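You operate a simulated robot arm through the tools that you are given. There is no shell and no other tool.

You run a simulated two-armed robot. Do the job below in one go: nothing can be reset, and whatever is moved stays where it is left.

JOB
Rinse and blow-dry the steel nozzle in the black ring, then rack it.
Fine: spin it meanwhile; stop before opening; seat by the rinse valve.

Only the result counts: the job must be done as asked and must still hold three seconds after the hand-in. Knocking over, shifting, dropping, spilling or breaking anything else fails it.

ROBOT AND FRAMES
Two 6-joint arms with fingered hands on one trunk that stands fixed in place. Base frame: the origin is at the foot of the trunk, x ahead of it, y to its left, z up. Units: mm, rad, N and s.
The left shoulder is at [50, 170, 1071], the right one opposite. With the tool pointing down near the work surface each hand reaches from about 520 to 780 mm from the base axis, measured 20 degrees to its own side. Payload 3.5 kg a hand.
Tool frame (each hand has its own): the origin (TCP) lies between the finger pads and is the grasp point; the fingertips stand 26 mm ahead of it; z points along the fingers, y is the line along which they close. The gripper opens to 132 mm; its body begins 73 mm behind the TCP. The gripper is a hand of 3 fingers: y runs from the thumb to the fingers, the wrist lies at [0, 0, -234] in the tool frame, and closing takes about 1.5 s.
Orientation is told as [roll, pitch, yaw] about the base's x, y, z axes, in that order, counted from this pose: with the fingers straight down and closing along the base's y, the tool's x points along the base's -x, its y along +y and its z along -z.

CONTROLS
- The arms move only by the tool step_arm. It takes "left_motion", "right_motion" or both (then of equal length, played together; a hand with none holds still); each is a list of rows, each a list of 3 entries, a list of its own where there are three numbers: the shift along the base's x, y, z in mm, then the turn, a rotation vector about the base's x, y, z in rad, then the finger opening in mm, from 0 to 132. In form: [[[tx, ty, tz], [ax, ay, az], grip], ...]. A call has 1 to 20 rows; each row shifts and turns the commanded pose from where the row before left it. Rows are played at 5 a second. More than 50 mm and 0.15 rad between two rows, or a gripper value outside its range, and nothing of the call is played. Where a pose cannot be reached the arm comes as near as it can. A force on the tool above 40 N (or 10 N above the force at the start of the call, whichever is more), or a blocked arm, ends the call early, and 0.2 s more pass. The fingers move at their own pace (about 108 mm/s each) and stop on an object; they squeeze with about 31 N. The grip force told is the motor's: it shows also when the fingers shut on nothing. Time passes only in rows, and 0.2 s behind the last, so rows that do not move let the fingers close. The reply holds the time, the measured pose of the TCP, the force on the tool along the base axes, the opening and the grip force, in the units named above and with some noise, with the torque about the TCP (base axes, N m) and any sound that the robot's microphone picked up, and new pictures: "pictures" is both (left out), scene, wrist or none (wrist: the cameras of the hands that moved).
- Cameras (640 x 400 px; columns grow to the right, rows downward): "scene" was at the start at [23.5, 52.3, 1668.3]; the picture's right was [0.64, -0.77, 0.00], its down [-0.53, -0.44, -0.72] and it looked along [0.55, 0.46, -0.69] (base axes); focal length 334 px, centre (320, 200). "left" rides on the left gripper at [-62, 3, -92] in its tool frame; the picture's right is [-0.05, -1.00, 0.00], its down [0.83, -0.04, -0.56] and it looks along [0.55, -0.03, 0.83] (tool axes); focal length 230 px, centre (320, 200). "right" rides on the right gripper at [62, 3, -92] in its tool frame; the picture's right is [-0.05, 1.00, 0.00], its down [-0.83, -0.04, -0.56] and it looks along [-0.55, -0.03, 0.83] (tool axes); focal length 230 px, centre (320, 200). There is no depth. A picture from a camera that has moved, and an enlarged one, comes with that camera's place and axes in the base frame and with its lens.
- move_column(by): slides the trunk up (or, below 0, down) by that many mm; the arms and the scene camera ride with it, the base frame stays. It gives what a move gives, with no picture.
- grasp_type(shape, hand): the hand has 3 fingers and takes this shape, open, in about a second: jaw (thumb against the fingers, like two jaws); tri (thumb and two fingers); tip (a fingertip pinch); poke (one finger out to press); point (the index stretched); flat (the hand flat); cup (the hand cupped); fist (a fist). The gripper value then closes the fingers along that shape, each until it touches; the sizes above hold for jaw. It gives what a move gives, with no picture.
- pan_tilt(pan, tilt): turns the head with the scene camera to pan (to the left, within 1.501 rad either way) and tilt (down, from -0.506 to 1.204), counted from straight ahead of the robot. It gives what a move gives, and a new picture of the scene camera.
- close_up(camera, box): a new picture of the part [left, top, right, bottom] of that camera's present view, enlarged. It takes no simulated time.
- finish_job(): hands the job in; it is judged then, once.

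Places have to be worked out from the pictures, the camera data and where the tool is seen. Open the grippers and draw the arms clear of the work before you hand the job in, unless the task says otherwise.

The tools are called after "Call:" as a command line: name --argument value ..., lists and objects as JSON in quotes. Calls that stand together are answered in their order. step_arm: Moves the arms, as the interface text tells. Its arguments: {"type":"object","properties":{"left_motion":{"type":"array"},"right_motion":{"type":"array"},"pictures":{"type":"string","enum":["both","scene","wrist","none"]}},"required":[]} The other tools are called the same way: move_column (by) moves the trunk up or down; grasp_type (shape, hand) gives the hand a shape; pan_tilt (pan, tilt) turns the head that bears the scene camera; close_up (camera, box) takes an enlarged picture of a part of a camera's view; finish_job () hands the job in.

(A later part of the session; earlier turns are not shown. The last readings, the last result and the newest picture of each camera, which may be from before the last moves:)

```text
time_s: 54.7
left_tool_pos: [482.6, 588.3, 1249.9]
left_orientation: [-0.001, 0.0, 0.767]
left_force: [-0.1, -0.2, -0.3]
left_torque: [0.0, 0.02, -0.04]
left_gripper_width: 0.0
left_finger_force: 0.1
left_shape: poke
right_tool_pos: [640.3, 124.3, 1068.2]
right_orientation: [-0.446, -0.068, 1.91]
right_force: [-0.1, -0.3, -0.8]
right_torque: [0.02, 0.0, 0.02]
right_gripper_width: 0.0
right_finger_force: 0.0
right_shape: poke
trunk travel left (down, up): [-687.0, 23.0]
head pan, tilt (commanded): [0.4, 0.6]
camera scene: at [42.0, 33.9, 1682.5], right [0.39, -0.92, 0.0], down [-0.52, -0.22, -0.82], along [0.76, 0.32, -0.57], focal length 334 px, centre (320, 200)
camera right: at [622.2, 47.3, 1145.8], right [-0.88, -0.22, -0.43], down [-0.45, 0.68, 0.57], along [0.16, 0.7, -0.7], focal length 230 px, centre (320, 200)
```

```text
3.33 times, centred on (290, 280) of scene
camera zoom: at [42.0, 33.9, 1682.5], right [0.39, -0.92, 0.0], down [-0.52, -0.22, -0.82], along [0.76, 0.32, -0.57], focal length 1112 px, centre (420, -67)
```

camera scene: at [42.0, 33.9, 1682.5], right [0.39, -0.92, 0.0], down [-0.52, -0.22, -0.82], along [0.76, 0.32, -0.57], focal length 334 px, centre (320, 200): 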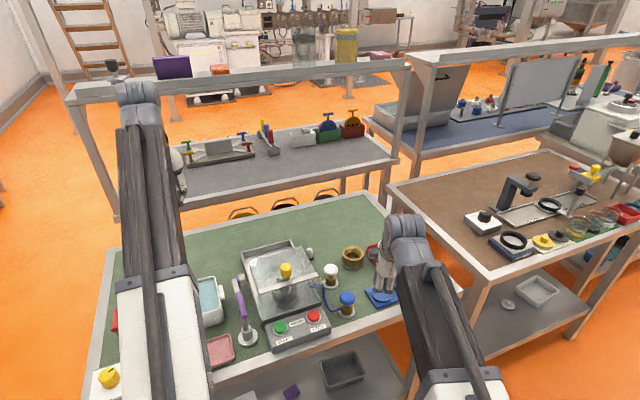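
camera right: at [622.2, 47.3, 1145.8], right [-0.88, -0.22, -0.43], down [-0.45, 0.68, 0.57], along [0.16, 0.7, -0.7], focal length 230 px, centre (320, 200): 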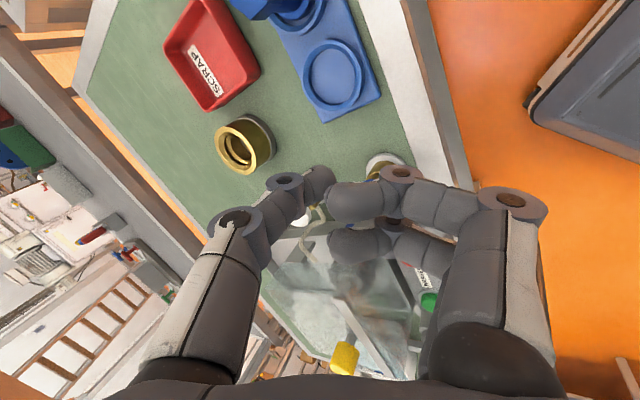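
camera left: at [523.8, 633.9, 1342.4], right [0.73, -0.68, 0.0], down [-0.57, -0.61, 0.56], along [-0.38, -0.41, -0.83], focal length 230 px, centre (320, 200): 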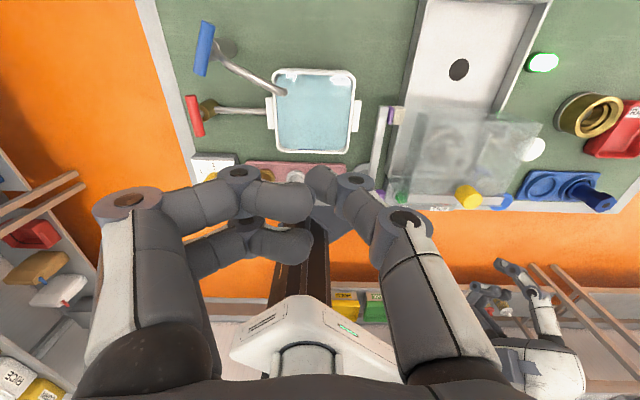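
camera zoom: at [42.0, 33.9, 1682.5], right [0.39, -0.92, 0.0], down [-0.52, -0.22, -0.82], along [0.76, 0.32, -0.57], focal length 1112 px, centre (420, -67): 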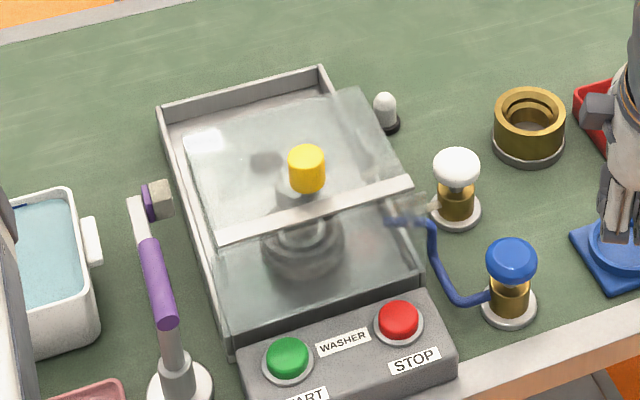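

I can't settle the hood's mechanism from pictures alone; I'll take the knob with the left hand and feel. First I return the left hand to the jaw shape, retreat the right hand and bring the left over the knob at about [559, 346, 1060].

Call:
grasp_type --hand "left" --shape "jaw"

Call:
step_arm --left_motion '[[[9.6, -30.2, 0], [0, 0, 0], 80], [[9.6, -30.2, 0], [0, 0, 0], 80], [[9.6, -30.2, 0], [0, 0, 0], 80], [[9.6, -30.2, 0], [0, 0, 0], 80], [[9.6, -30.2, -20], [0, 0, 0], 80], [[9.6, -30.2, -25], [0, 0, 0], 80], [[9.6, -30.2, -25], [0, 0, 0], 80], [[9.6, -30.2, -25], [0, 0, 0], 80]]' --right_motion '[[[-3.5, -28, 15.5], [0, 0, 0], 0], [[-3.5, -28, 15.5], [0, 0, 0], 0], [[-3.5, -28, 15.5], [0, 0, 0], 0], [[-3.5, -28, 15.5], [0, 0, 0], 0], [[-3.5, -28, 15.5], [0, 0, 0], 0], [[-3.5, -28, 15.5], [0, 0, 0], 0], [[-3.5, -28, 15.5], [0, 0, 0], 0], [[-3.5, -28, 15.5], [0, 0, 0], 0]]' --pictures "both"

```text
time_s: 55.6
left_tool_pos: [482.4, 589.5, 1250.4]
left_orientation: [0.0, 0.0, 0.768]
left_force: [0.1, 0.3, -0.6]
left_torque: [0.0, 0.04, 0.03]
left_gripper_width: 132.1
left_finger_force: 0.0
left_shape: jaw
right_tool_pos: [639.9, 124.0, 1067.3]
right_orientation: [-0.445, -0.067, 1.907]
right_force: [0.1, -0.5, 0.1]
right_torque: [0.04, -0.03, 0.02]
right_gripper_width: 0.1
right_finger_force: 0.1
right_shape: poke
trunk travel left (down, up): [-687.0, 23.0]
head pan, tilt (commanded): [0.4, 0.6]
```

```text
time_s: 57.4
left_tool_pos: [563.5, 347.2, 1144.0]
left_orientation: [0.0, -0.002, 0.768]
left_force: [-0.8, 0.0, -0.8]
left_torque: [-0.01, 0.02, -0.03]
left_gripper_width: 80.6
left_finger_force: 0.0
left_shape: jaw
left hand out of reach, approached as far as the arm can: row 2, 3
right_tool_pos: [541.9, 61.4, 1192.2]
right_orientation: [-0.444, -0.067, 1.893]
right_force: [1.0, -0.1, 0.1]
right_torque: [0.01, 0.03, 0.01]
right_gripper_width: 0.3
right_finger_force: 0.1
right_shape: poke
right hand out of reach, approached as far as the arm can: row 1, 2, 3, 4, 5, 6, 7, 8
trunk travel left (down, up): [-687.0, 23.0]
head pan, tilt (commanded): [0.4, 0.6]
camera scene: at [41.8, 33.8, 1682.6], right [0.39, -0.92, 0.0], down [-0.52, -0.22, -0.83], along [0.76, 0.32, -0.56], focal length 334 px, centre (320, 200)
camera right: at [521.7, -15.4, 1269.9], right [-0.88, -0.21, -0.42], down [-0.44, 0.69, 0.57], along [0.17, 0.69, -0.7], focal length 230 px, centre (320, 200)
camera left: at [605.7, 391.4, 1236.4], right [0.73, -0.68, 0.0], down [-0.57, -0.61, 0.56], along [-0.38, -0.41, -0.83], focal length 230 px, centre (320, 200)
```

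scene: 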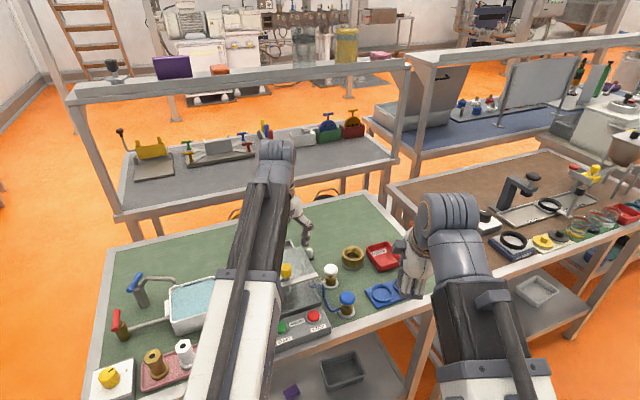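
right: 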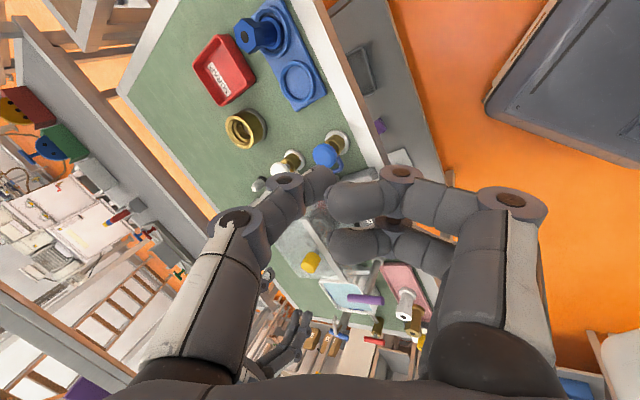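
left: 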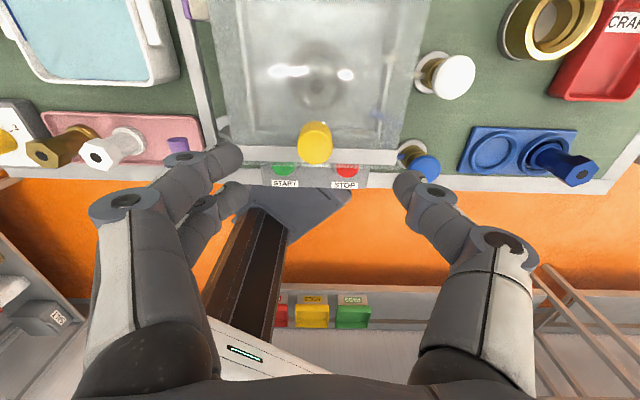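

The knob in the left wrist view lies at about [559, 348]; I centre the left hand over it and descend part way, while the right hand unwinds and moves farther off.

Call:
step_arm --left_motion '[[[-5, 1, 0], [0, 0, 0], 80], [[0, 0, -20], [0, 0, 0], 80], [[0, 0, -20], [0, 0, 0], 80], [[0, 0, -8], [0, 0, 0], 80], [[0, 0, 0], [0, 0, 0], 80], [[0, 0, 0], [0, 0, 0], 80]]' --right_motion '[[[10, -30, 0], [0, 0, -0.14], 0], [[10, -30, 0], [0, 0, -0.14], 0], [[10, -30, 0], [0, 0, -0.14], 0], [[10, -30, 0], [0, 0, -0.14], 0], [[10, -30, 0], [0, 0, -0.14], 0], [[10, -30, 0], [0, 0, -0.14], 0]]' --pictures "both"

Call:
close_up --camera "left" --box '[200, 80, 430, 230]'

```text
time_s: 58.8
left_tool_pos: [557.5, 349.3, 1096.8]
left_orientation: [0.001, 0.001, 0.768]
left_force: [0.6, -0.5, 0.0]
left_torque: [0.0, 0.02, 0.02]
left_gripper_width: 80.4
left_finger_force: 0.0
left_shape: jaw
right_tool_pos: [602.1, -119.4, 1193.0]
right_orientation: [-0.446, -0.069, 1.067]
right_force: [-0.6, -0.1, -0.2]
right_torque: [0.02, -0.03, -0.01]
right_gripper_width: 0.1
right_finger_force: 0.1
right_shape: poke
trunk travel left (down, up): [-687.0, 23.0]
head pan, tilt (commanded): [0.4, 0.6]
camera scene: at [41.9, 34.0, 1682.5], right [0.39, -0.92, 0.0], down [-0.52, -0.22, -0.83], along [0.76, 0.32, -0.57], focal length 334 px, centre (320, 200)
camera right: at [531.6, -156.6, 1271.4], right [-0.75, 0.51, -0.43], down [0.21, 0.79, 0.57], along [0.63, 0.34, -0.7], focal length 230 px, centre (320, 200)
camera left: at [599.6, 393.5, 1189.0], right [0.73, -0.68, 0.0], down [-0.57, -0.61, 0.56], along [-0.38, -0.41, -0.83], focal length 230 px, centre (320, 200)
```

scene: 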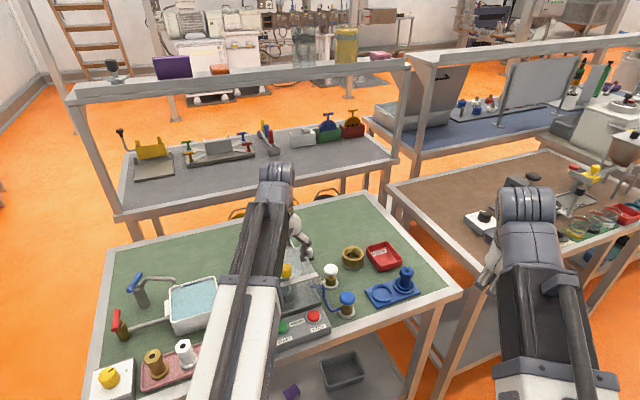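
right: 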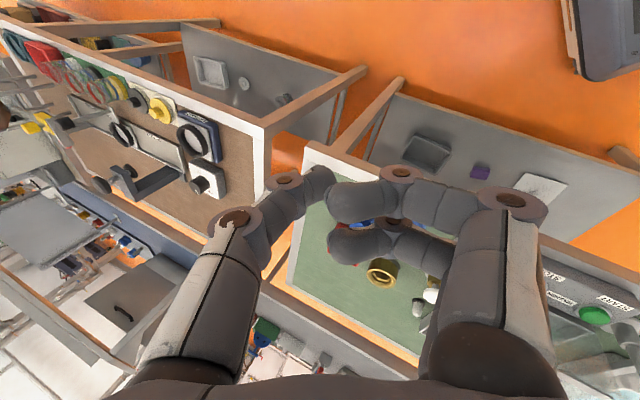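
left: 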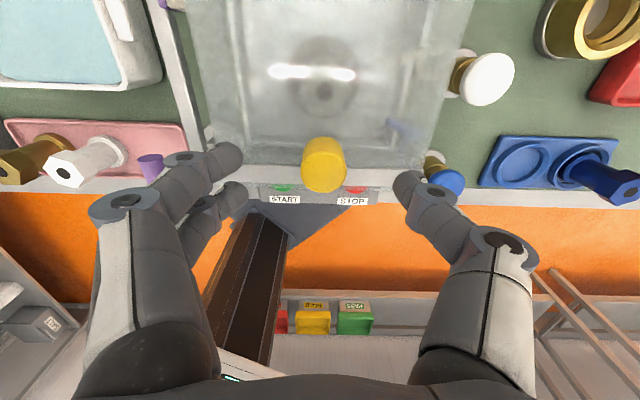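

```text
2.67 times, centred on (315, 155) of left
camera zoom: at [599.6, 393.5, 1189.0], right [0.73, -0.68, 0.0], down [-0.57, -0.61, 0.56], along [-0.38, -0.41, -0.83], focal length 614 px, centre (333, 320)
```

zoom: 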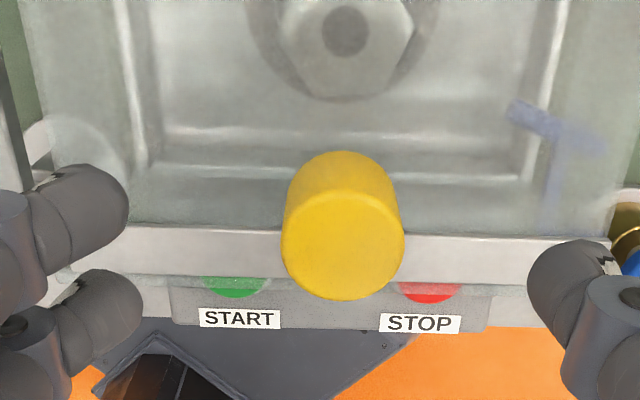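

The hand is centred within about 2 mm; I lower to TCP z ≈ 1070 (fingertips about 1044, just above the lid) and close on the knob.

Call:
step_arm --left_motion '[[[2, -1, -12], [0, 0, 0], 80], [[0, 0, -8], [0, 0, 0], 80], [[0, 0, -6], [0, 0, 0], 80], [[0, 0, 0], [0, 0, 0], 60], [[0, 0, 0], [0, 0, 0], 40], [[0, 0, 0], [0, 0, 0], 20], [[0, 0, 0], [0, 0, 0], 20], [[0, 0, 0], [0, 0, 0], 20], [[0, 0, 0], [0, 0, 0], 20]]' --pictures "wrist"

```text
time_s: 60.8
left_tool_pos: [560.5, 347.6, 1070.3]
left_orientation: [0.001, 0.0, 0.767]
left_force: [1.1, 0.8, -3.0]
left_torque: [0.0, -0.03, 0.01]
left_gripper_width: 18.2
left_finger_force: 31.0
left_shape: jaw
right_tool_pos: [601.3, -118.1, 1194.3]
right_orientation: [-0.445, -0.066, 1.068]
right_force: [-0.3, -0.2, 0.0]
right_torque: [0.0, 0.0, 0.02]
right_gripper_width: 0.1
right_finger_force: 0.1
right_shape: poke
trunk travel left (down, up): [-687.0, 23.0]
head pan, tilt (commanded): [0.4, 0.6]
camera left: at [602.0, 391.7, 1162.8], right [0.73, -0.68, 0.0], down [-0.57, -0.61, 0.56], along [-0.38, -0.41, -0.83], focal length 230 px, centre (320, 200)
```

left: 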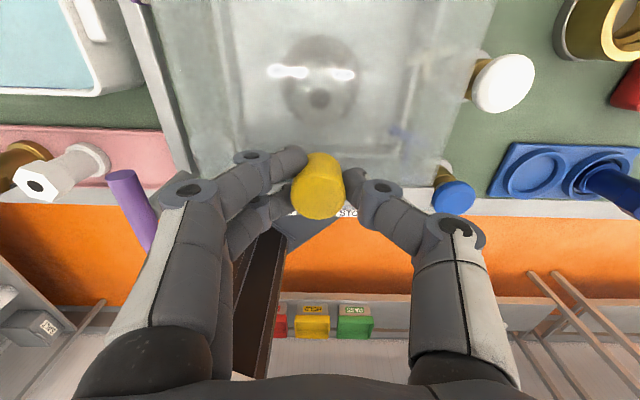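

The knob is gripped with 31 N. I try lifting gently by 4 mm and read the force.

Call:
step_arm --left_motion '[[[0, 0, 2], [0, 0, 0], 18], [[0, 0, 2], [0, 0, 0], 18], [[0, 0, 0], [0, 0, 0], 18]]' --pictures "wrist"

```text
time_s: 61.6
left_tool_pos: [560.3, 347.0, 1075.0]
left_orientation: [0.0, 0.001, 0.768]
left_force: [0.5, -0.3, -2.7]
left_torque: [-0.01, -0.03, 0.02]
left_gripper_width: 18.6
left_finger_force: 0.1
left_shape: jaw
right_tool_pos: [602.0, -118.0, 1192.0]
right_orientation: [-0.446, -0.065, 1.07]
right_force: [-0.2, -0.8, 0.3]
right_torque: [-0.01, 0.02, -0.01]
right_gripper_width: 0.0
right_finger_force: 0.0
right_shape: poke
trunk travel left (down, up): [-687.0, 23.0]
head pan, tilt (commanded): [0.4, 0.6]
camera left: at [602.0, 391.8, 1167.2], right [0.73, -0.68, 0.0], down [-0.57, -0.61, 0.56], along [-0.38, -0.41, -0.83], focal length 230 px, centre (320, 200)
```

left: 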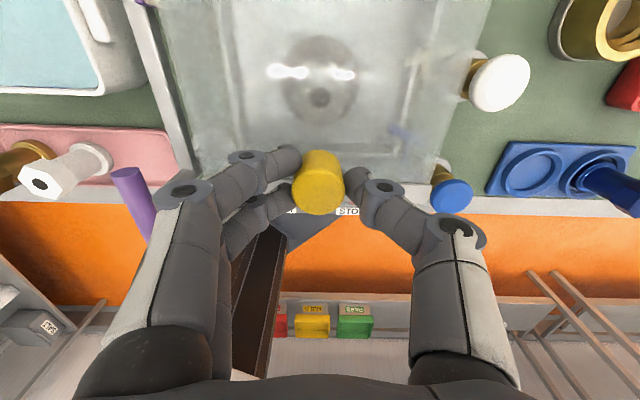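

My grip setting relaxed the fingers; I squeeze fully again and repeat the small lift.

Call:
step_arm --left_motion '[[[0, 0, -4], [0, 0, 0], 40], [[0, 0, 0], [0, 0, 0], 0], [[0, 0, 0], [0, 0, 0], 0], [[0, 0, 0], [0, 0, 0], 0], [[0, 0, 2], [0, 0, 0], 0], [[0, 0, 2], [0, 0, 0], 0], [[0, 0, 2], [0, 0, 0], 0]]' --pictures "both"

Call:
close_up --camera "left" --box '[200, 80, 430, 230]'

```text
time_s: 63.2
left_tool_pos: [562.0, 346.3, 1072.9]
left_orientation: [0.002, 0.006, 0.769]
left_force: [-0.1, 0.1, -33.1]
left_torque: [0.09, 0.01, 0.06]
left_gripper_width: 15.6
left_finger_force: 31.4
left_shape: jaw
right_tool_pos: [602.8, -117.1, 1191.8]
right_orientation: [-0.445, -0.064, 1.069]
right_force: [0.3, -0.2, -0.9]
right_torque: [0.03, -0.01, 0.0]
right_gripper_width: 0.1
right_finger_force: 0.0
right_shape: poke
trunk travel left (down, up): [-687.0, 23.0]
head pan, tilt (commanded): [0.4, 0.6]
camera scene: at [44.4, 35.9, 1682.0], right [0.39, -0.92, 0.0], down [-0.52, -0.22, -0.82], along [0.76, 0.32, -0.57], focal length 334 px, centre (320, 200)
camera left: at [603.4, 392.9, 1165.8], right [0.73, -0.68, 0.0], down [-0.57, -0.61, 0.56], along [-0.38, -0.41, -0.83], focal length 230 px, centre (320, 200)
```

scene: 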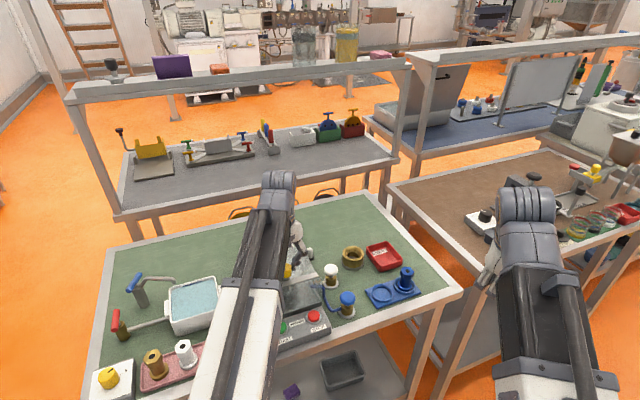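
left: 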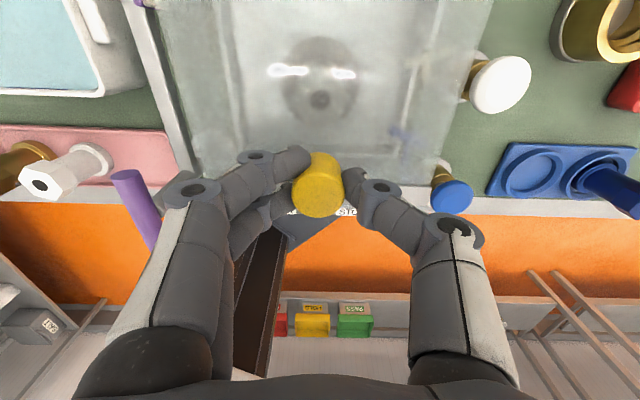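

```text
2.67 times, centred on (315, 155) of left
camera zoom: at [603.4, 392.9, 1165.8], right [0.73, -0.68, 0.0], down [-0.57, -0.61, 0.56], along [-0.38, -0.41, -0.83], focal length 614 px, centre (333, 320)
```

zoom: 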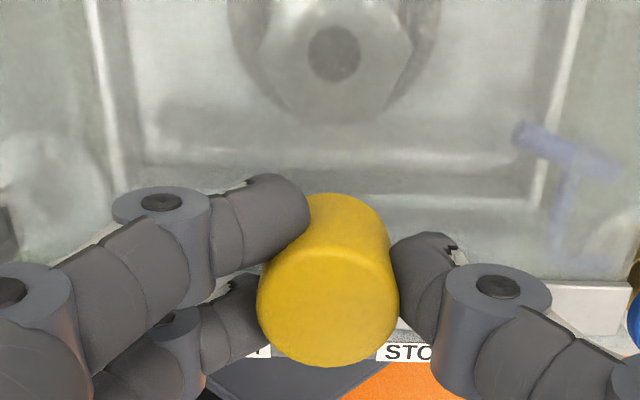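

Lifting meets 33 N with hardly any movement, so the hood doesn't lift there. I relax the pull and try sliding the knob backwards, away from the robot, in small steps.

Call:
step_arm --left_motion '[[[0, 0, -3], [0, 0, 0], 0], [[0, 0, -2], [0, 0, 0], 0], [[1.5, 1.4, 0], [0, 0, 0], 0], [[1.5, 1.4, 0], [0, 0, 0], 0], [[1.5, 1.4, 0], [0, 0, 0], 0], [[0, 0, 0], [0, 0, 0], 0]]' --pictures "wrist"

Call:
close_up --camera "scene" --box '[230, 220, 350, 340]'

```text
time_s: 64.6
left_tool_pos: [565.4, 351.6, 1072.4]
left_orientation: [-0.002, 0.0, 0.768]
left_force: [0.7, -1.2, -2.1]
left_torque: [0.03, 0.0, 0.08]
left_gripper_width: 16.0
left_finger_force: 30.6
left_shape: jaw
right_tool_pos: [602.2, -118.3, 1193.5]
right_orientation: [-0.446, -0.066, 1.067]
right_force: [-1.0, -0.4, -0.1]
right_torque: [0.02, -0.01, 0.02]
right_gripper_width: 0.0
right_finger_force: 0.1
right_shape: poke
trunk travel left (down, up): [-687.0, 23.0]
head pan, tilt (commanded): [0.4, 0.6]
camera left: at [606.4, 396.1, 1164.6], right [0.73, -0.68, 0.0], down [-0.57, -0.61, 0.55], along [-0.38, -0.41, -0.83], focal length 230 px, centre (320, 200)
```

left: 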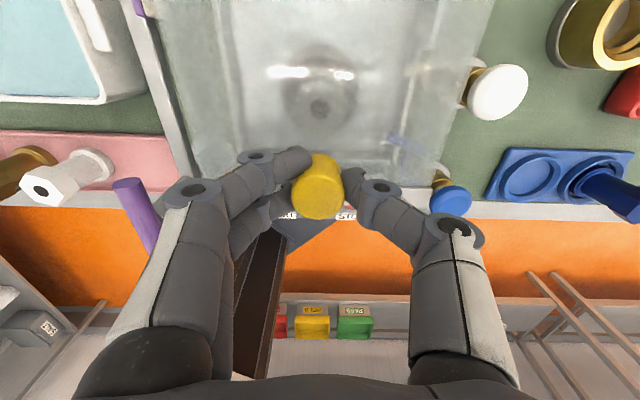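

```text
3.33 times, centred on (290, 280) of scene
camera zoom: at [41.8, 34.3, 1682.6], right [0.39, -0.92, 0.0], down [-0.52, -0.22, -0.82], along [0.76, 0.32, -0.57], focal length 1112 px, centre (420, -67)
```

zoom: 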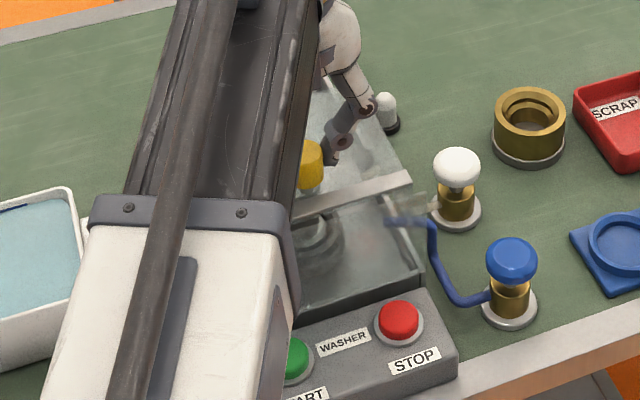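

The knob slides back with only about 1 N, so the lid seems to be a slider. I slide a further 18 mm slowly and compare pictures to see what moves along with it.

Call:
step_arm --left_motion '[[[2.2, 2.1, 0], [0, 0, 0], 0], [[2.2, 2.1, 0], [0, 0, 0], 0], [[2.2, 2.1, 0], [0, 0, 0], 0], [[2.2, 2.1, 0], [0, 0, 0], 0], [[2.2, 2.1, 0], [0, 0, 0], 0], [[2.2, 2.1, 0], [0, 0, 0], 0], [[0, 0, 0], [0, 0, 0], 0]]' --pictures "both"

Call:
close_up --camera "scene" --box '[230, 220, 350, 340]'

```text
time_s: 66.2
left_tool_pos: [577.7, 364.1, 1071.6]
left_orientation: [0.0, -0.001, 0.768]
left_force: [-0.3, 1.2, 4.6]
left_torque: [0.07, 0.05, 0.06]
left_gripper_width: 16.2
left_finger_force: 30.8
left_shape: jaw
right_tool_pos: [600.8, -117.9, 1192.8]
right_orientation: [-0.445, -0.065, 1.068]
right_force: [-0.5, -0.9, 0.3]
right_torque: [0.02, -0.02, 0.03]
right_gripper_width: 0.2
right_finger_force: 0.1
right_shape: poke
trunk travel left (down, up): [-687.0, 23.0]
head pan, tilt (commanded): [0.4, 0.6]
camera scene: at [41.3, 34.2, 1682.6], right [0.39, -0.92, 0.0], down [-0.52, -0.22, -0.83], along [0.76, 0.32, -0.56], focal length 334 px, centre (320, 200)
camera left: at [619.4, 409.0, 1164.2], right [0.73, -0.68, 0.0], down [-0.57, -0.61, 0.55], along [-0.38, -0.41, -0.83], focal length 230 px, centre (320, 200)
```

scene: 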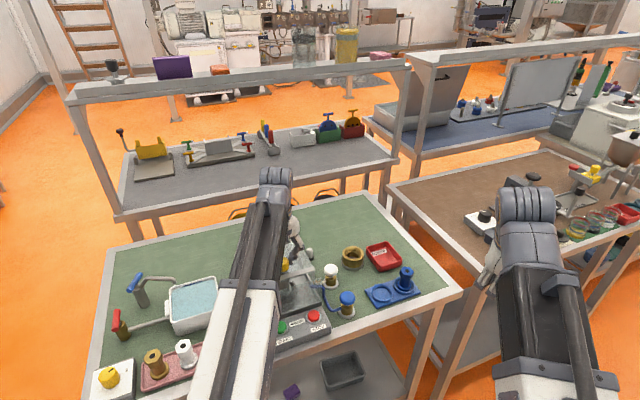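
left: 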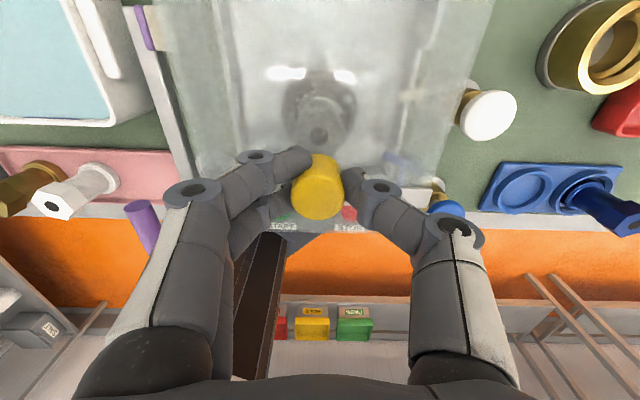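

```text
3.33 times, centred on (290, 280) of scene
camera zoom: at [41.3, 34.2, 1682.6], right [0.39, -0.92, 0.0], down [-0.52, -0.22, -0.83], along [0.76, 0.32, -0.56], focal length 1112 px, centre (420, -67)
```

zoom: 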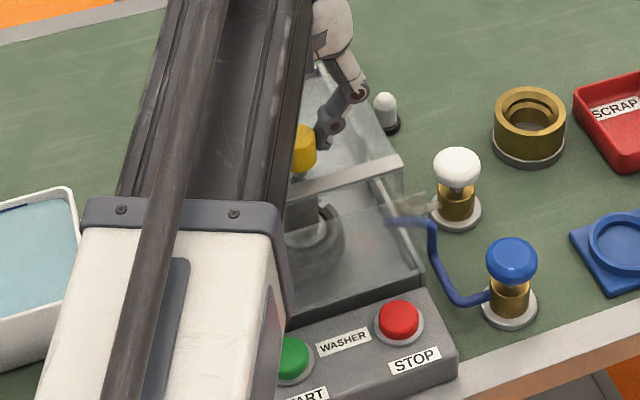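

The lid plate with bar and knob slides back while the glass front stays put. I keep sliding it straight back in 5 mm steps, watching the force.

Call:
step_arm --left_motion '[[[3.5, 3.55, 0], [0, 0, 0], 0], [[3.5, 3.55, 0], [0, 0, 0], 0], [[3.5, 3.55, 0], [0, 0, 0], 0], [[3.5, 3.55, 0], [0, 0, 0], 0], [[3.5, 3.55, 0], [0, 0, 0], 0], [[3.5, 3.55, 0], [0, 0, 0], 0], [[3.5, 3.55, 0], [0, 0, 0], 0], [[3.5, 3.55, 0], [0, 0, 0], 0], [[0, 0, 0], [0, 0, 0], 0]]' --pictures "both"

Call:
close_up --camera "scene" --box '[230, 220, 350, 340]'

```text
time_s: 68.2
left_tool_pos: [605.3, 392.2, 1072.6]
left_orientation: [0.0, -0.002, 0.767]
left_force: [1.3, -1.3, 4.2]
left_torque: [0.03, 0.03, 0.07]
left_gripper_width: 16.5
left_finger_force: 31.3
left_shape: jaw
right_tool_pos: [601.0, -118.8, 1193.1]
right_orientation: [-0.445, -0.065, 1.068]
right_force: [0.0, -0.3, 0.0]
right_torque: [0.01, 0.01, -0.03]
right_gripper_width: 0.1
right_finger_force: 0.1
right_shape: poke
trunk travel left (down, up): [-687.0, 23.0]
head pan, tilt (commanded): [0.4, 0.6]
camera scene: at [41.6, 33.9, 1682.5], right [0.39, -0.92, 0.0], down [-0.52, -0.22, -0.83], along [0.76, 0.32, -0.56], focal length 334 px, centre (320, 200)
camera left: at [647.5, 437.1, 1164.2], right [0.73, -0.68, 0.0], down [-0.57, -0.61, 0.56], along [-0.38, -0.41, -0.83], focal length 230 px, centre (320, 200)
```

scene: 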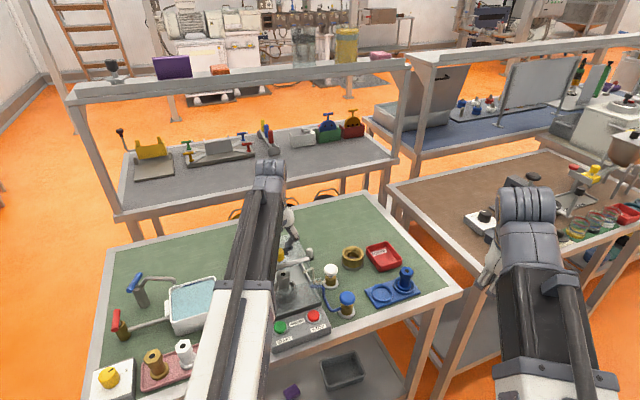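
left: 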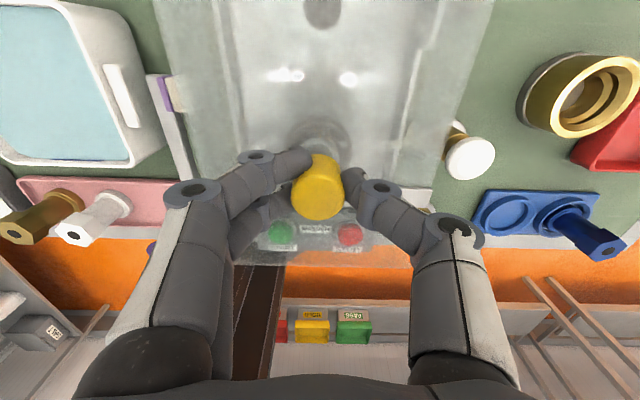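

```text
3.33 times, centred on (290, 280) of scene
camera zoom: at [41.6, 33.9, 1682.5], right [0.39, -0.92, 0.0], down [-0.52, -0.22, -0.83], along [0.76, 0.32, -0.56], focal length 1112 px, centre (420, -67)
```

zoom: 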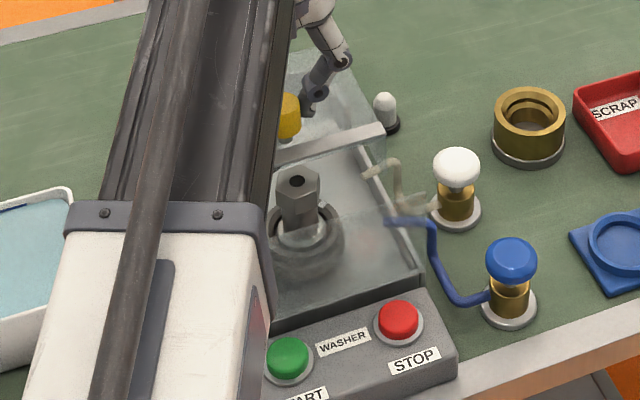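

The lid glides easily and the steel hex nozzle is now uncovered. I continue sliding the lid back towards its end.

Call:
step_arm --left_motion '[[[3.5, 3.55, 0], [0, 0, 0], 0], [[3.5, 3.55, 0], [0, 0, 0], 0], [[3.5, 3.55, 0], [0, 0, 0], 0], [[3.5, 3.55, 0], [0, 0, 0], 0], [[3.5, 3.55, 0], [0, 0, 0], 0], [[3.5, 3.55, 0], [0, 0, 0], 0], [[3.5, 3.55, 0], [0, 0, 0], 0], [[3.5, 3.55, 0], [0, 0, 0], 0], [[0, 0, 0], [0, 0, 0], 0]]' --pictures "both"

Call:
close_up --camera "scene" --box '[230, 220, 350, 340]'

```text
time_s: 70.2
left_tool_pos: [633.3, 419.7, 1071.9]
left_orientation: [0.002, 0.0, 0.768]
left_force: [1.7, -0.4, 2.2]
left_torque: [-0.01, 0.01, 0.08]
left_gripper_width: 16.6
left_finger_force: 31.2
left_shape: jaw
right_tool_pos: [599.8, -118.1, 1194.2]
right_orientation: [-0.444, -0.067, 1.068]
right_force: [-0.8, -0.4, 0.0]
right_torque: [-0.02, -0.02, 0.02]
right_gripper_width: 0.0
right_finger_force: 0.0
right_shape: poke
trunk travel left (down, up): [-687.0, 23.0]
head pan, tilt (commanded): [0.4, 0.6]
camera scene: at [41.6, 34.1, 1682.6], right [0.39, -0.92, 0.0], down [-0.52, -0.22, -0.83], along [0.76, 0.32, -0.56], focal length 334 px, centre (320, 200)
camera left: at [675.5, 465.1, 1164.2], right [0.73, -0.68, 0.0], down [-0.57, -0.61, 0.56], along [-0.38, -0.41, -0.83], focal length 230 px, centre (320, 200)
```

scene: 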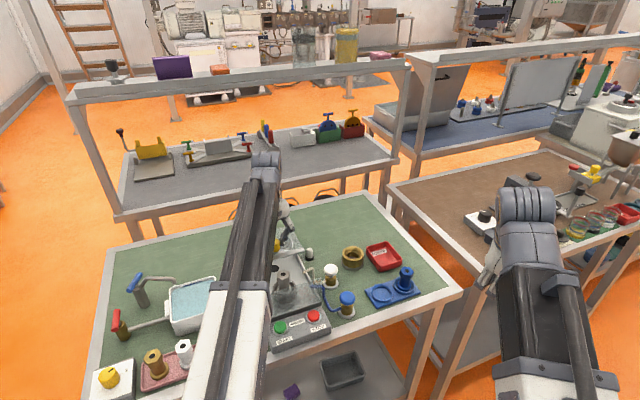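
left: 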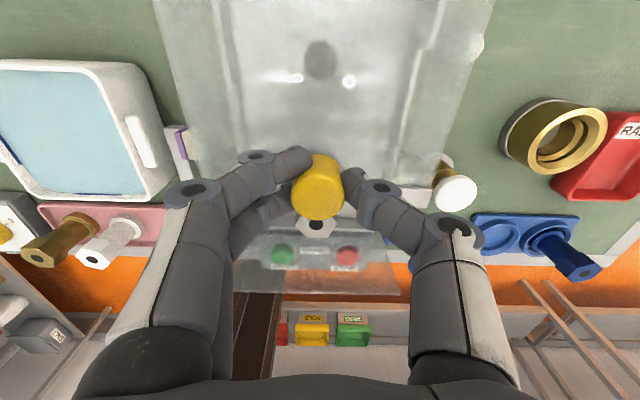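

```text
3.33 times, centred on (290, 280) of scene
camera zoom: at [41.6, 34.1, 1682.6], right [0.39, -0.92, 0.0], down [-0.52, -0.22, -0.83], along [0.76, 0.32, -0.56], focal length 1112 px, centre (420, -67)
```

zoom: 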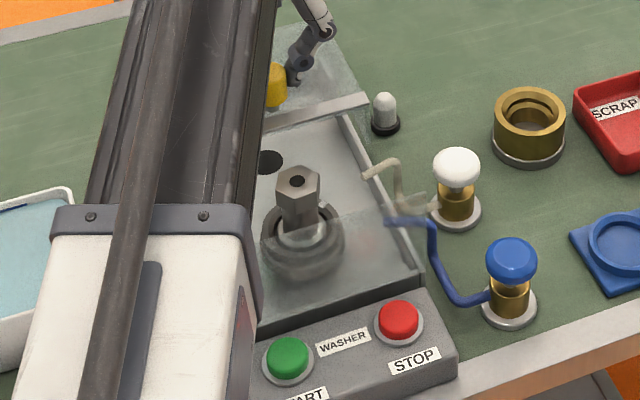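

Still free; I slide it a further 40 mm or until it meets its stop.

Call:
step_arm --left_motion '[[[3.5, 3.55, 0], [0, 0, 0], 0], [[3.5, 3.55, 0], [0, 0, 0], 0], [[3.5, 3.55, 0], [0, 0, 0], 0], [[3.5, 3.55, 0], [0, 0, 0], 0], [[2.1, 2.1, 0], [0, 0, 0], 0], [[2.1, 2.1, 0], [0, 0, 0], 0], [[2.1, 2.1, 0], [0, 0, 0], 0], [[2.1, 2.1, 0], [0, 0, 0], 0], [[2.1, 2.1, 0], [0, 0, 0], 0], [[2.1, 2.1, 0], [0, 0, 0], 0], [[0, 0, 0], [0, 0, 0], 0]]' --pictures "both"

Call:
close_up --camera "scene" --box '[230, 220, 350, 340]'

```text
time_s: 72.6
left_tool_pos: [657.7, 444.0, 1071.9]
left_orientation: [0.0, 0.003, 0.768]
left_force: [-17.5, -16.0, -5.0]
left_torque: [-0.25, 0.34, 0.09]
left_gripper_width: 16.0
left_finger_force: 30.9
left_shape: jaw
right_tool_pos: [599.7, -119.8, 1193.1]
right_orientation: [-0.445, -0.069, 1.068]
right_force: [0.8, 0.1, -0.1]
right_torque: [-0.02, 0.01, -0.01]
right_gripper_width: 0.3
right_finger_force: 0.1
right_shape: poke
trunk travel left (down, up): [-687.0, 23.0]
head pan, tilt (commanded): [0.4, 0.6]
camera scene: at [39.5, 32.2, 1682.6], right [0.39, -0.92, 0.0], down [-0.52, -0.22, -0.83], along [0.76, 0.32, -0.56], focal length 334 px, centre (320, 200)
camera left: at [699.8, 489.2, 1164.3], right [0.73, -0.68, 0.0], down [-0.57, -0.61, 0.56], along [-0.38, -0.41, -0.83], focal length 230 px, centre (320, 200)
```

scene: 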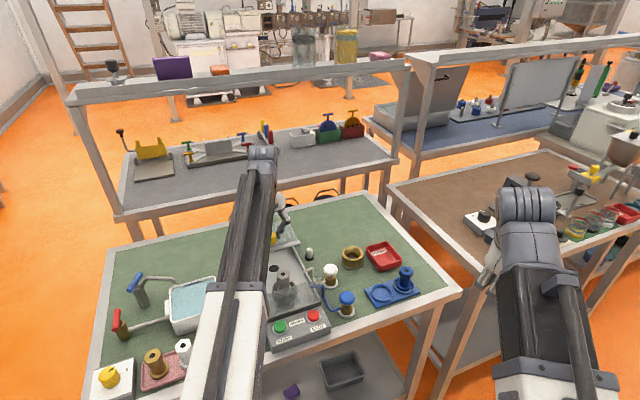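
left: 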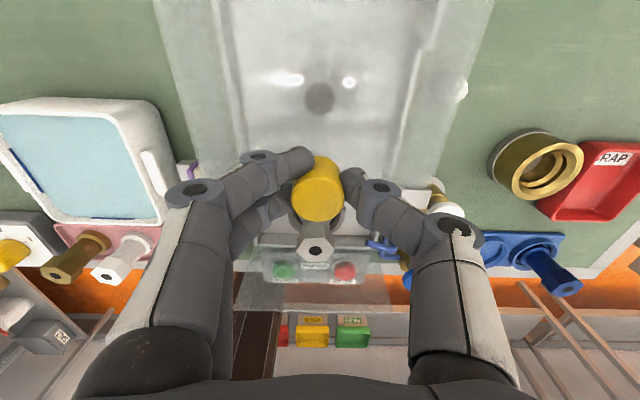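

```text
3.33 times, centred on (290, 280) of scene
camera zoom: at [39.5, 32.2, 1682.6], right [0.39, -0.92, 0.0], down [-0.52, -0.22, -0.83], along [0.76, 0.32, -0.56], focal length 1112 px, centre (420, -67)
```

zoom: 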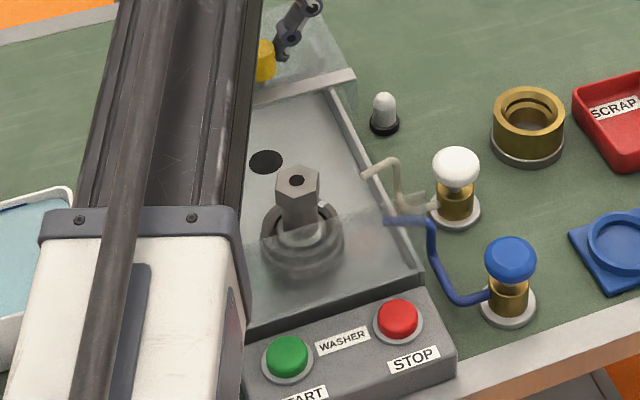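

The lid has met its stop (about 24 N), slid back 137 mm. I back off slightly to unload it, open the fingers and rise clear.

Call:
step_arm --left_motion '[[[-1.5, -1.5, 0], [0, 0, 0], 0], [[-1, -1, 0], [0, 0, 0], 0], [[0, 0, 0], [0, 0, 0], 30], [[0, 0, 0], [0, 0, 0], 60], [[0, 0, 0], [0, 0, 0], 80], [[0, 0, 10], [0, 0, 0], 80], [[0, 0, 30], [0, 0, 0], 80], [[0, 0, 40], [0, 0, 0], 80], [[0, 0, 40], [0, 0, 0], 80]]' --pictures "both"

Call:
close_up --camera "left" --box '[200, 120, 460, 300]'

```text
time_s: 74.6
left_tool_pos: [652.0, 441.6, 1189.6]
left_orientation: [0.0, -0.001, 0.768]
left_force: [0.2, -0.3, 0.6]
left_torque: [-0.02, -0.02, 0.0]
left_gripper_width: 79.6
left_finger_force: 0.0
left_shape: jaw
left hand out of reach, approached as far as the arm can: row 9
right_tool_pos: [600.7, -118.5, 1192.7]
right_orientation: [-0.445, -0.066, 1.069]
right_force: [-0.4, -0.3, 1.3]
right_torque: [0.01, 0.04, 0.0]
right_gripper_width: 0.2
right_finger_force: 0.1
right_shape: poke
trunk travel left (down, up): [-687.0, 23.0]
head pan, tilt (commanded): [0.4, 0.6]
camera scene: at [41.2, 34.0, 1682.5], right [0.39, -0.92, 0.0], down [-0.52, -0.22, -0.83], along [0.76, 0.32, -0.56], focal length 334 px, centre (320, 200)
camera left: at [693.1, 486.0, 1282.5], right [0.73, -0.68, 0.0], down [-0.57, -0.61, 0.55], along [-0.38, -0.41, -0.83], focal length 230 px, centre (320, 200)
```

scene: 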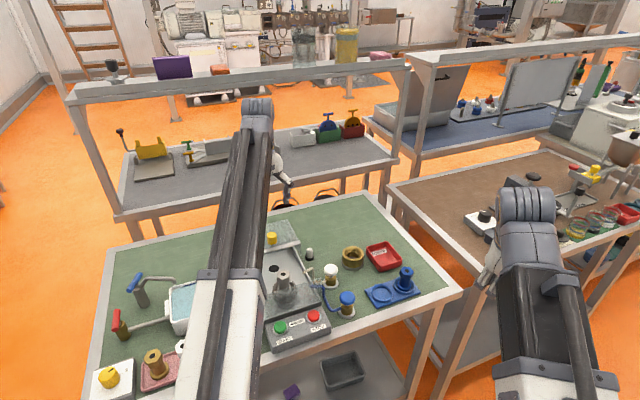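
left: 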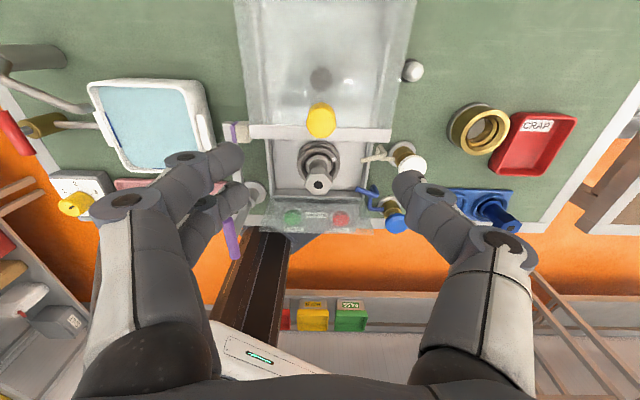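

```text
2.22 times, centred on (330, 210) of left
camera zoom: at [693.1, 486.0, 1282.5], right [0.73, -0.68, 0.0], down [-0.57, -0.61, 0.55], along [-0.38, -0.41, -0.83], focal length 511 px, centre (298, 178)
```

zoom: 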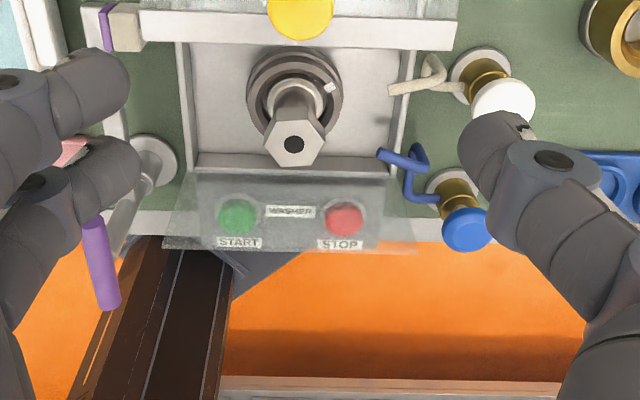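

The lid stays open. I enlarge the nozzle and pipes from the scene camera to measure clearances for the grasp.

Call:
close_up --camera "scene" --box '[255, 225, 335, 335]'

Call:
close_up --camera "scene" --box '[320, 240, 440, 330]'

Call:
close_up --camera "left" --box '[280, 120, 400, 210]'

```text
3.64 times, centred on (295, 280) of scene
camera zoom: at [41.2, 34.0, 1682.5], right [0.39, -0.92, 0.0], down [-0.52, -0.22, -0.83], along [0.76, 0.32, -0.56], focal length 1213 px, centre (411, -91)
```

zoom: 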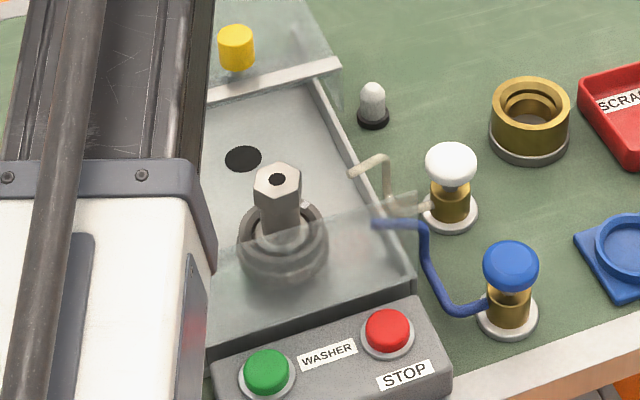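

```text
4.44 times, centred on (380, 285) of scene
camera zoom: at [41.2, 34.0, 1682.5], right [0.39, -0.92, 0.0], down [-0.52, -0.22, -0.83], along [0.76, 0.32, -0.56], focal length 1482 px, centre (53, -178)
```

zoom: 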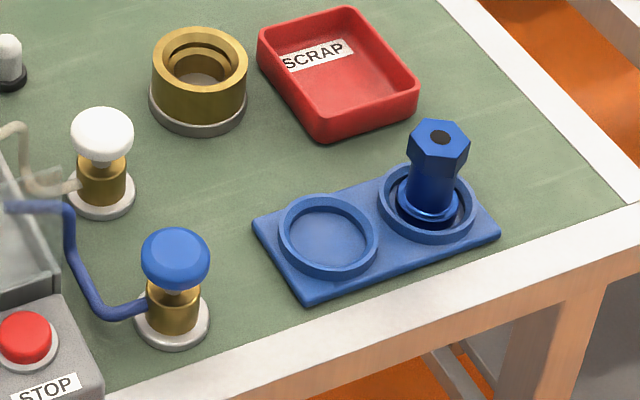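

```text
4.44 times, centred on (340, 165) of left
camera zoom: at [693.1, 486.0, 1282.5], right [0.73, -0.68, 0.0], down [-0.57, -0.61, 0.55], along [-0.38, -0.41, -0.83], focal length 1022 px, centre (231, 356)
```

zoom: 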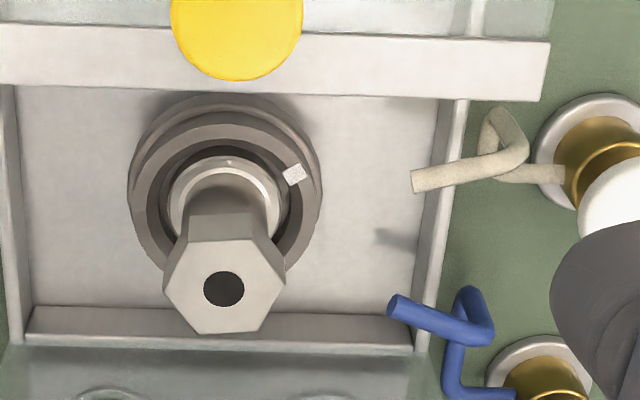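

I'll zoom in further on the nozzle itself to see where hex head, stem and collar lie.

Call:
close_up --camera "left" --box '[295, 135, 345, 200]'

Call:
close_up --camera "scene" --box '[265, 262, 305, 312]'

Call:
close_up --camera "scene" --box '[370, 260, 430, 310]'

```text
6.15 times, centred on (320, 168) of left
camera zoom: at [693.1, 486.0, 1282.5], right [0.73, -0.68, 0.0], down [-0.57, -0.61, 0.55], along [-0.38, -0.41, -0.83], focal length 1416 px, centre (320, 400)
```

zoom: 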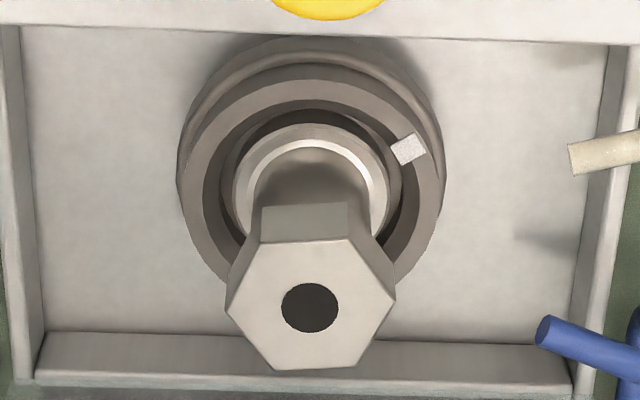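

```text
8.00 times, centred on (285, 287) of scene
camera zoom: at [41.2, 34.0, 1682.5], right [0.39, -0.92, 0.0], down [-0.52, -0.22, -0.83], along [0.76, 0.32, -0.56], focal length 2668 px, centre (600, -496)
```

zoom: 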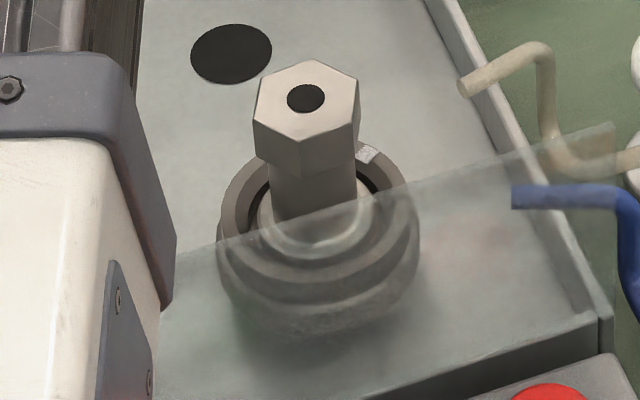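

```text
8.00 times, centred on (400, 285) of scene
camera zoom: at [41.2, 34.0, 1682.5], right [0.39, -0.92, 0.0], down [-0.52, -0.22, -0.83], along [0.76, 0.32, -0.56], focal length 2668 px, centre (-320, -480)
```

zoom: 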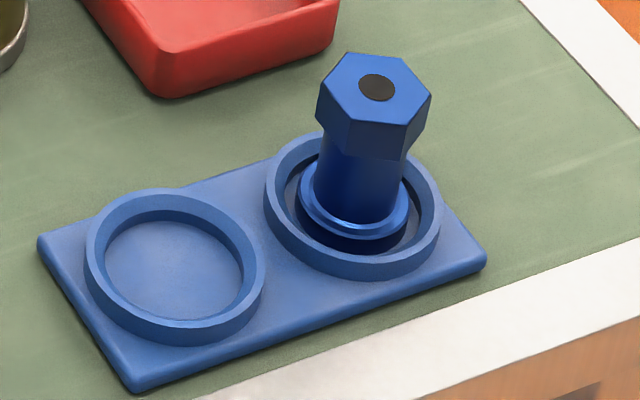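

The nozzle is now clear: hex head z ≈ 991–1005 at [583, 370], stem below, collar in the ring at z ≈ 953, pipe tips 64 mm to the right at z ≈ 967. I bring the left hand over it, turned to yaw ≈ 0.37 so thumb and fingers meet two opposite flats.

Call:
step_arm --left_motion '[[[-17.3, -17.8, -10], [0, 0, -0.1], 60], [[-17.3, -17.8, -10], [0, 0, -0.1], 60], [[-17.3, -17.8, -20], [0, 0, -0.1], 60], [[-17.4, -17.9, -20], [0, 0, -0.1], 60], [[0, 0, 0], [0, 0, 0], 60]]' --pictures "both"

Call:
close_up --camera "left" --box '[240, 80, 400, 230]'

```text
time_s: 75.8
left_tool_pos: [582.7, 371.5, 1128.8]
left_orientation: [0.001, 0.002, 0.366]
left_force: [0.0, -0.2, -1.0]
left_torque: [-0.02, 0.01, 0.0]
left_gripper_width: 60.9
left_finger_force: 0.1
left_shape: jaw
right_tool_pos: [601.3, -118.0, 1193.3]
right_orientation: [-0.445, -0.066, 1.068]
right_force: [-0.2, 0.4, 0.5]
right_torque: [0.0, 0.02, -0.01]
right_gripper_width: 0.0
right_finger_force: 0.0
right_shape: poke
trunk travel left (down, up): [-687.0, 23.0]
head pan, tilt (commanded): [0.4, 0.6]
camera scene: at [41.8, 34.3, 1682.5], right [0.39, -0.92, 0.0], down [-0.52, -0.22, -0.82], along [0.76, 0.32, -0.57], focal length 334 px, centre (320, 200)
camera left: at [639.1, 396.3, 1220.6], right [0.41, -0.91, 0.0], down [-0.76, -0.34, 0.56], along [-0.51, -0.23, -0.83], focal length 230 px, centre (320, 200)
```

scene: 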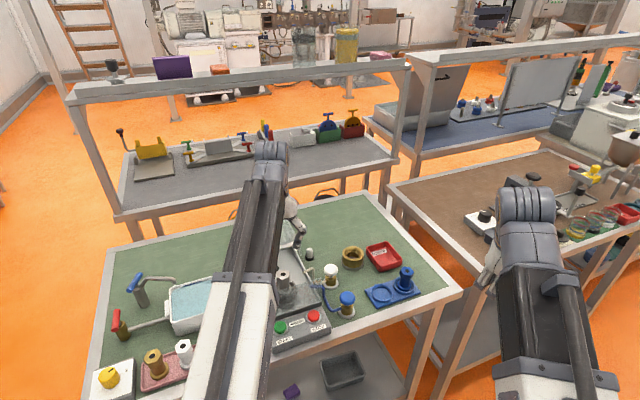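
left: 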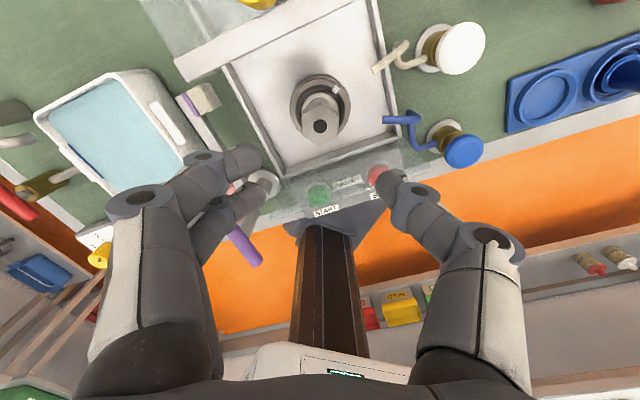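

```text
2.67 times, centred on (320, 155) of left
camera zoom: at [639.1, 396.3, 1220.6], right [0.41, -0.91, 0.0], down [-0.76, -0.34, 0.56], along [-0.51, -0.23, -0.83], focal length 614 px, centre (320, 320)
```

zoom: 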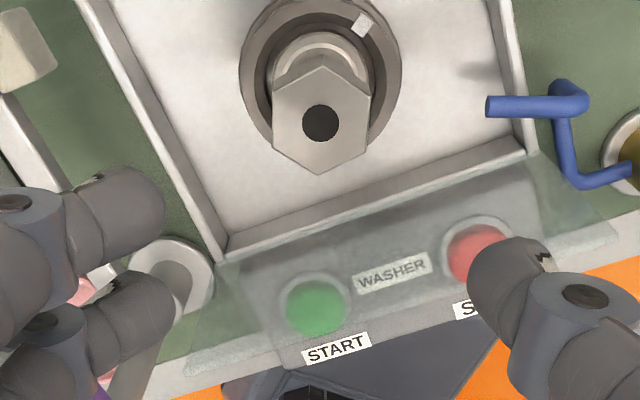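

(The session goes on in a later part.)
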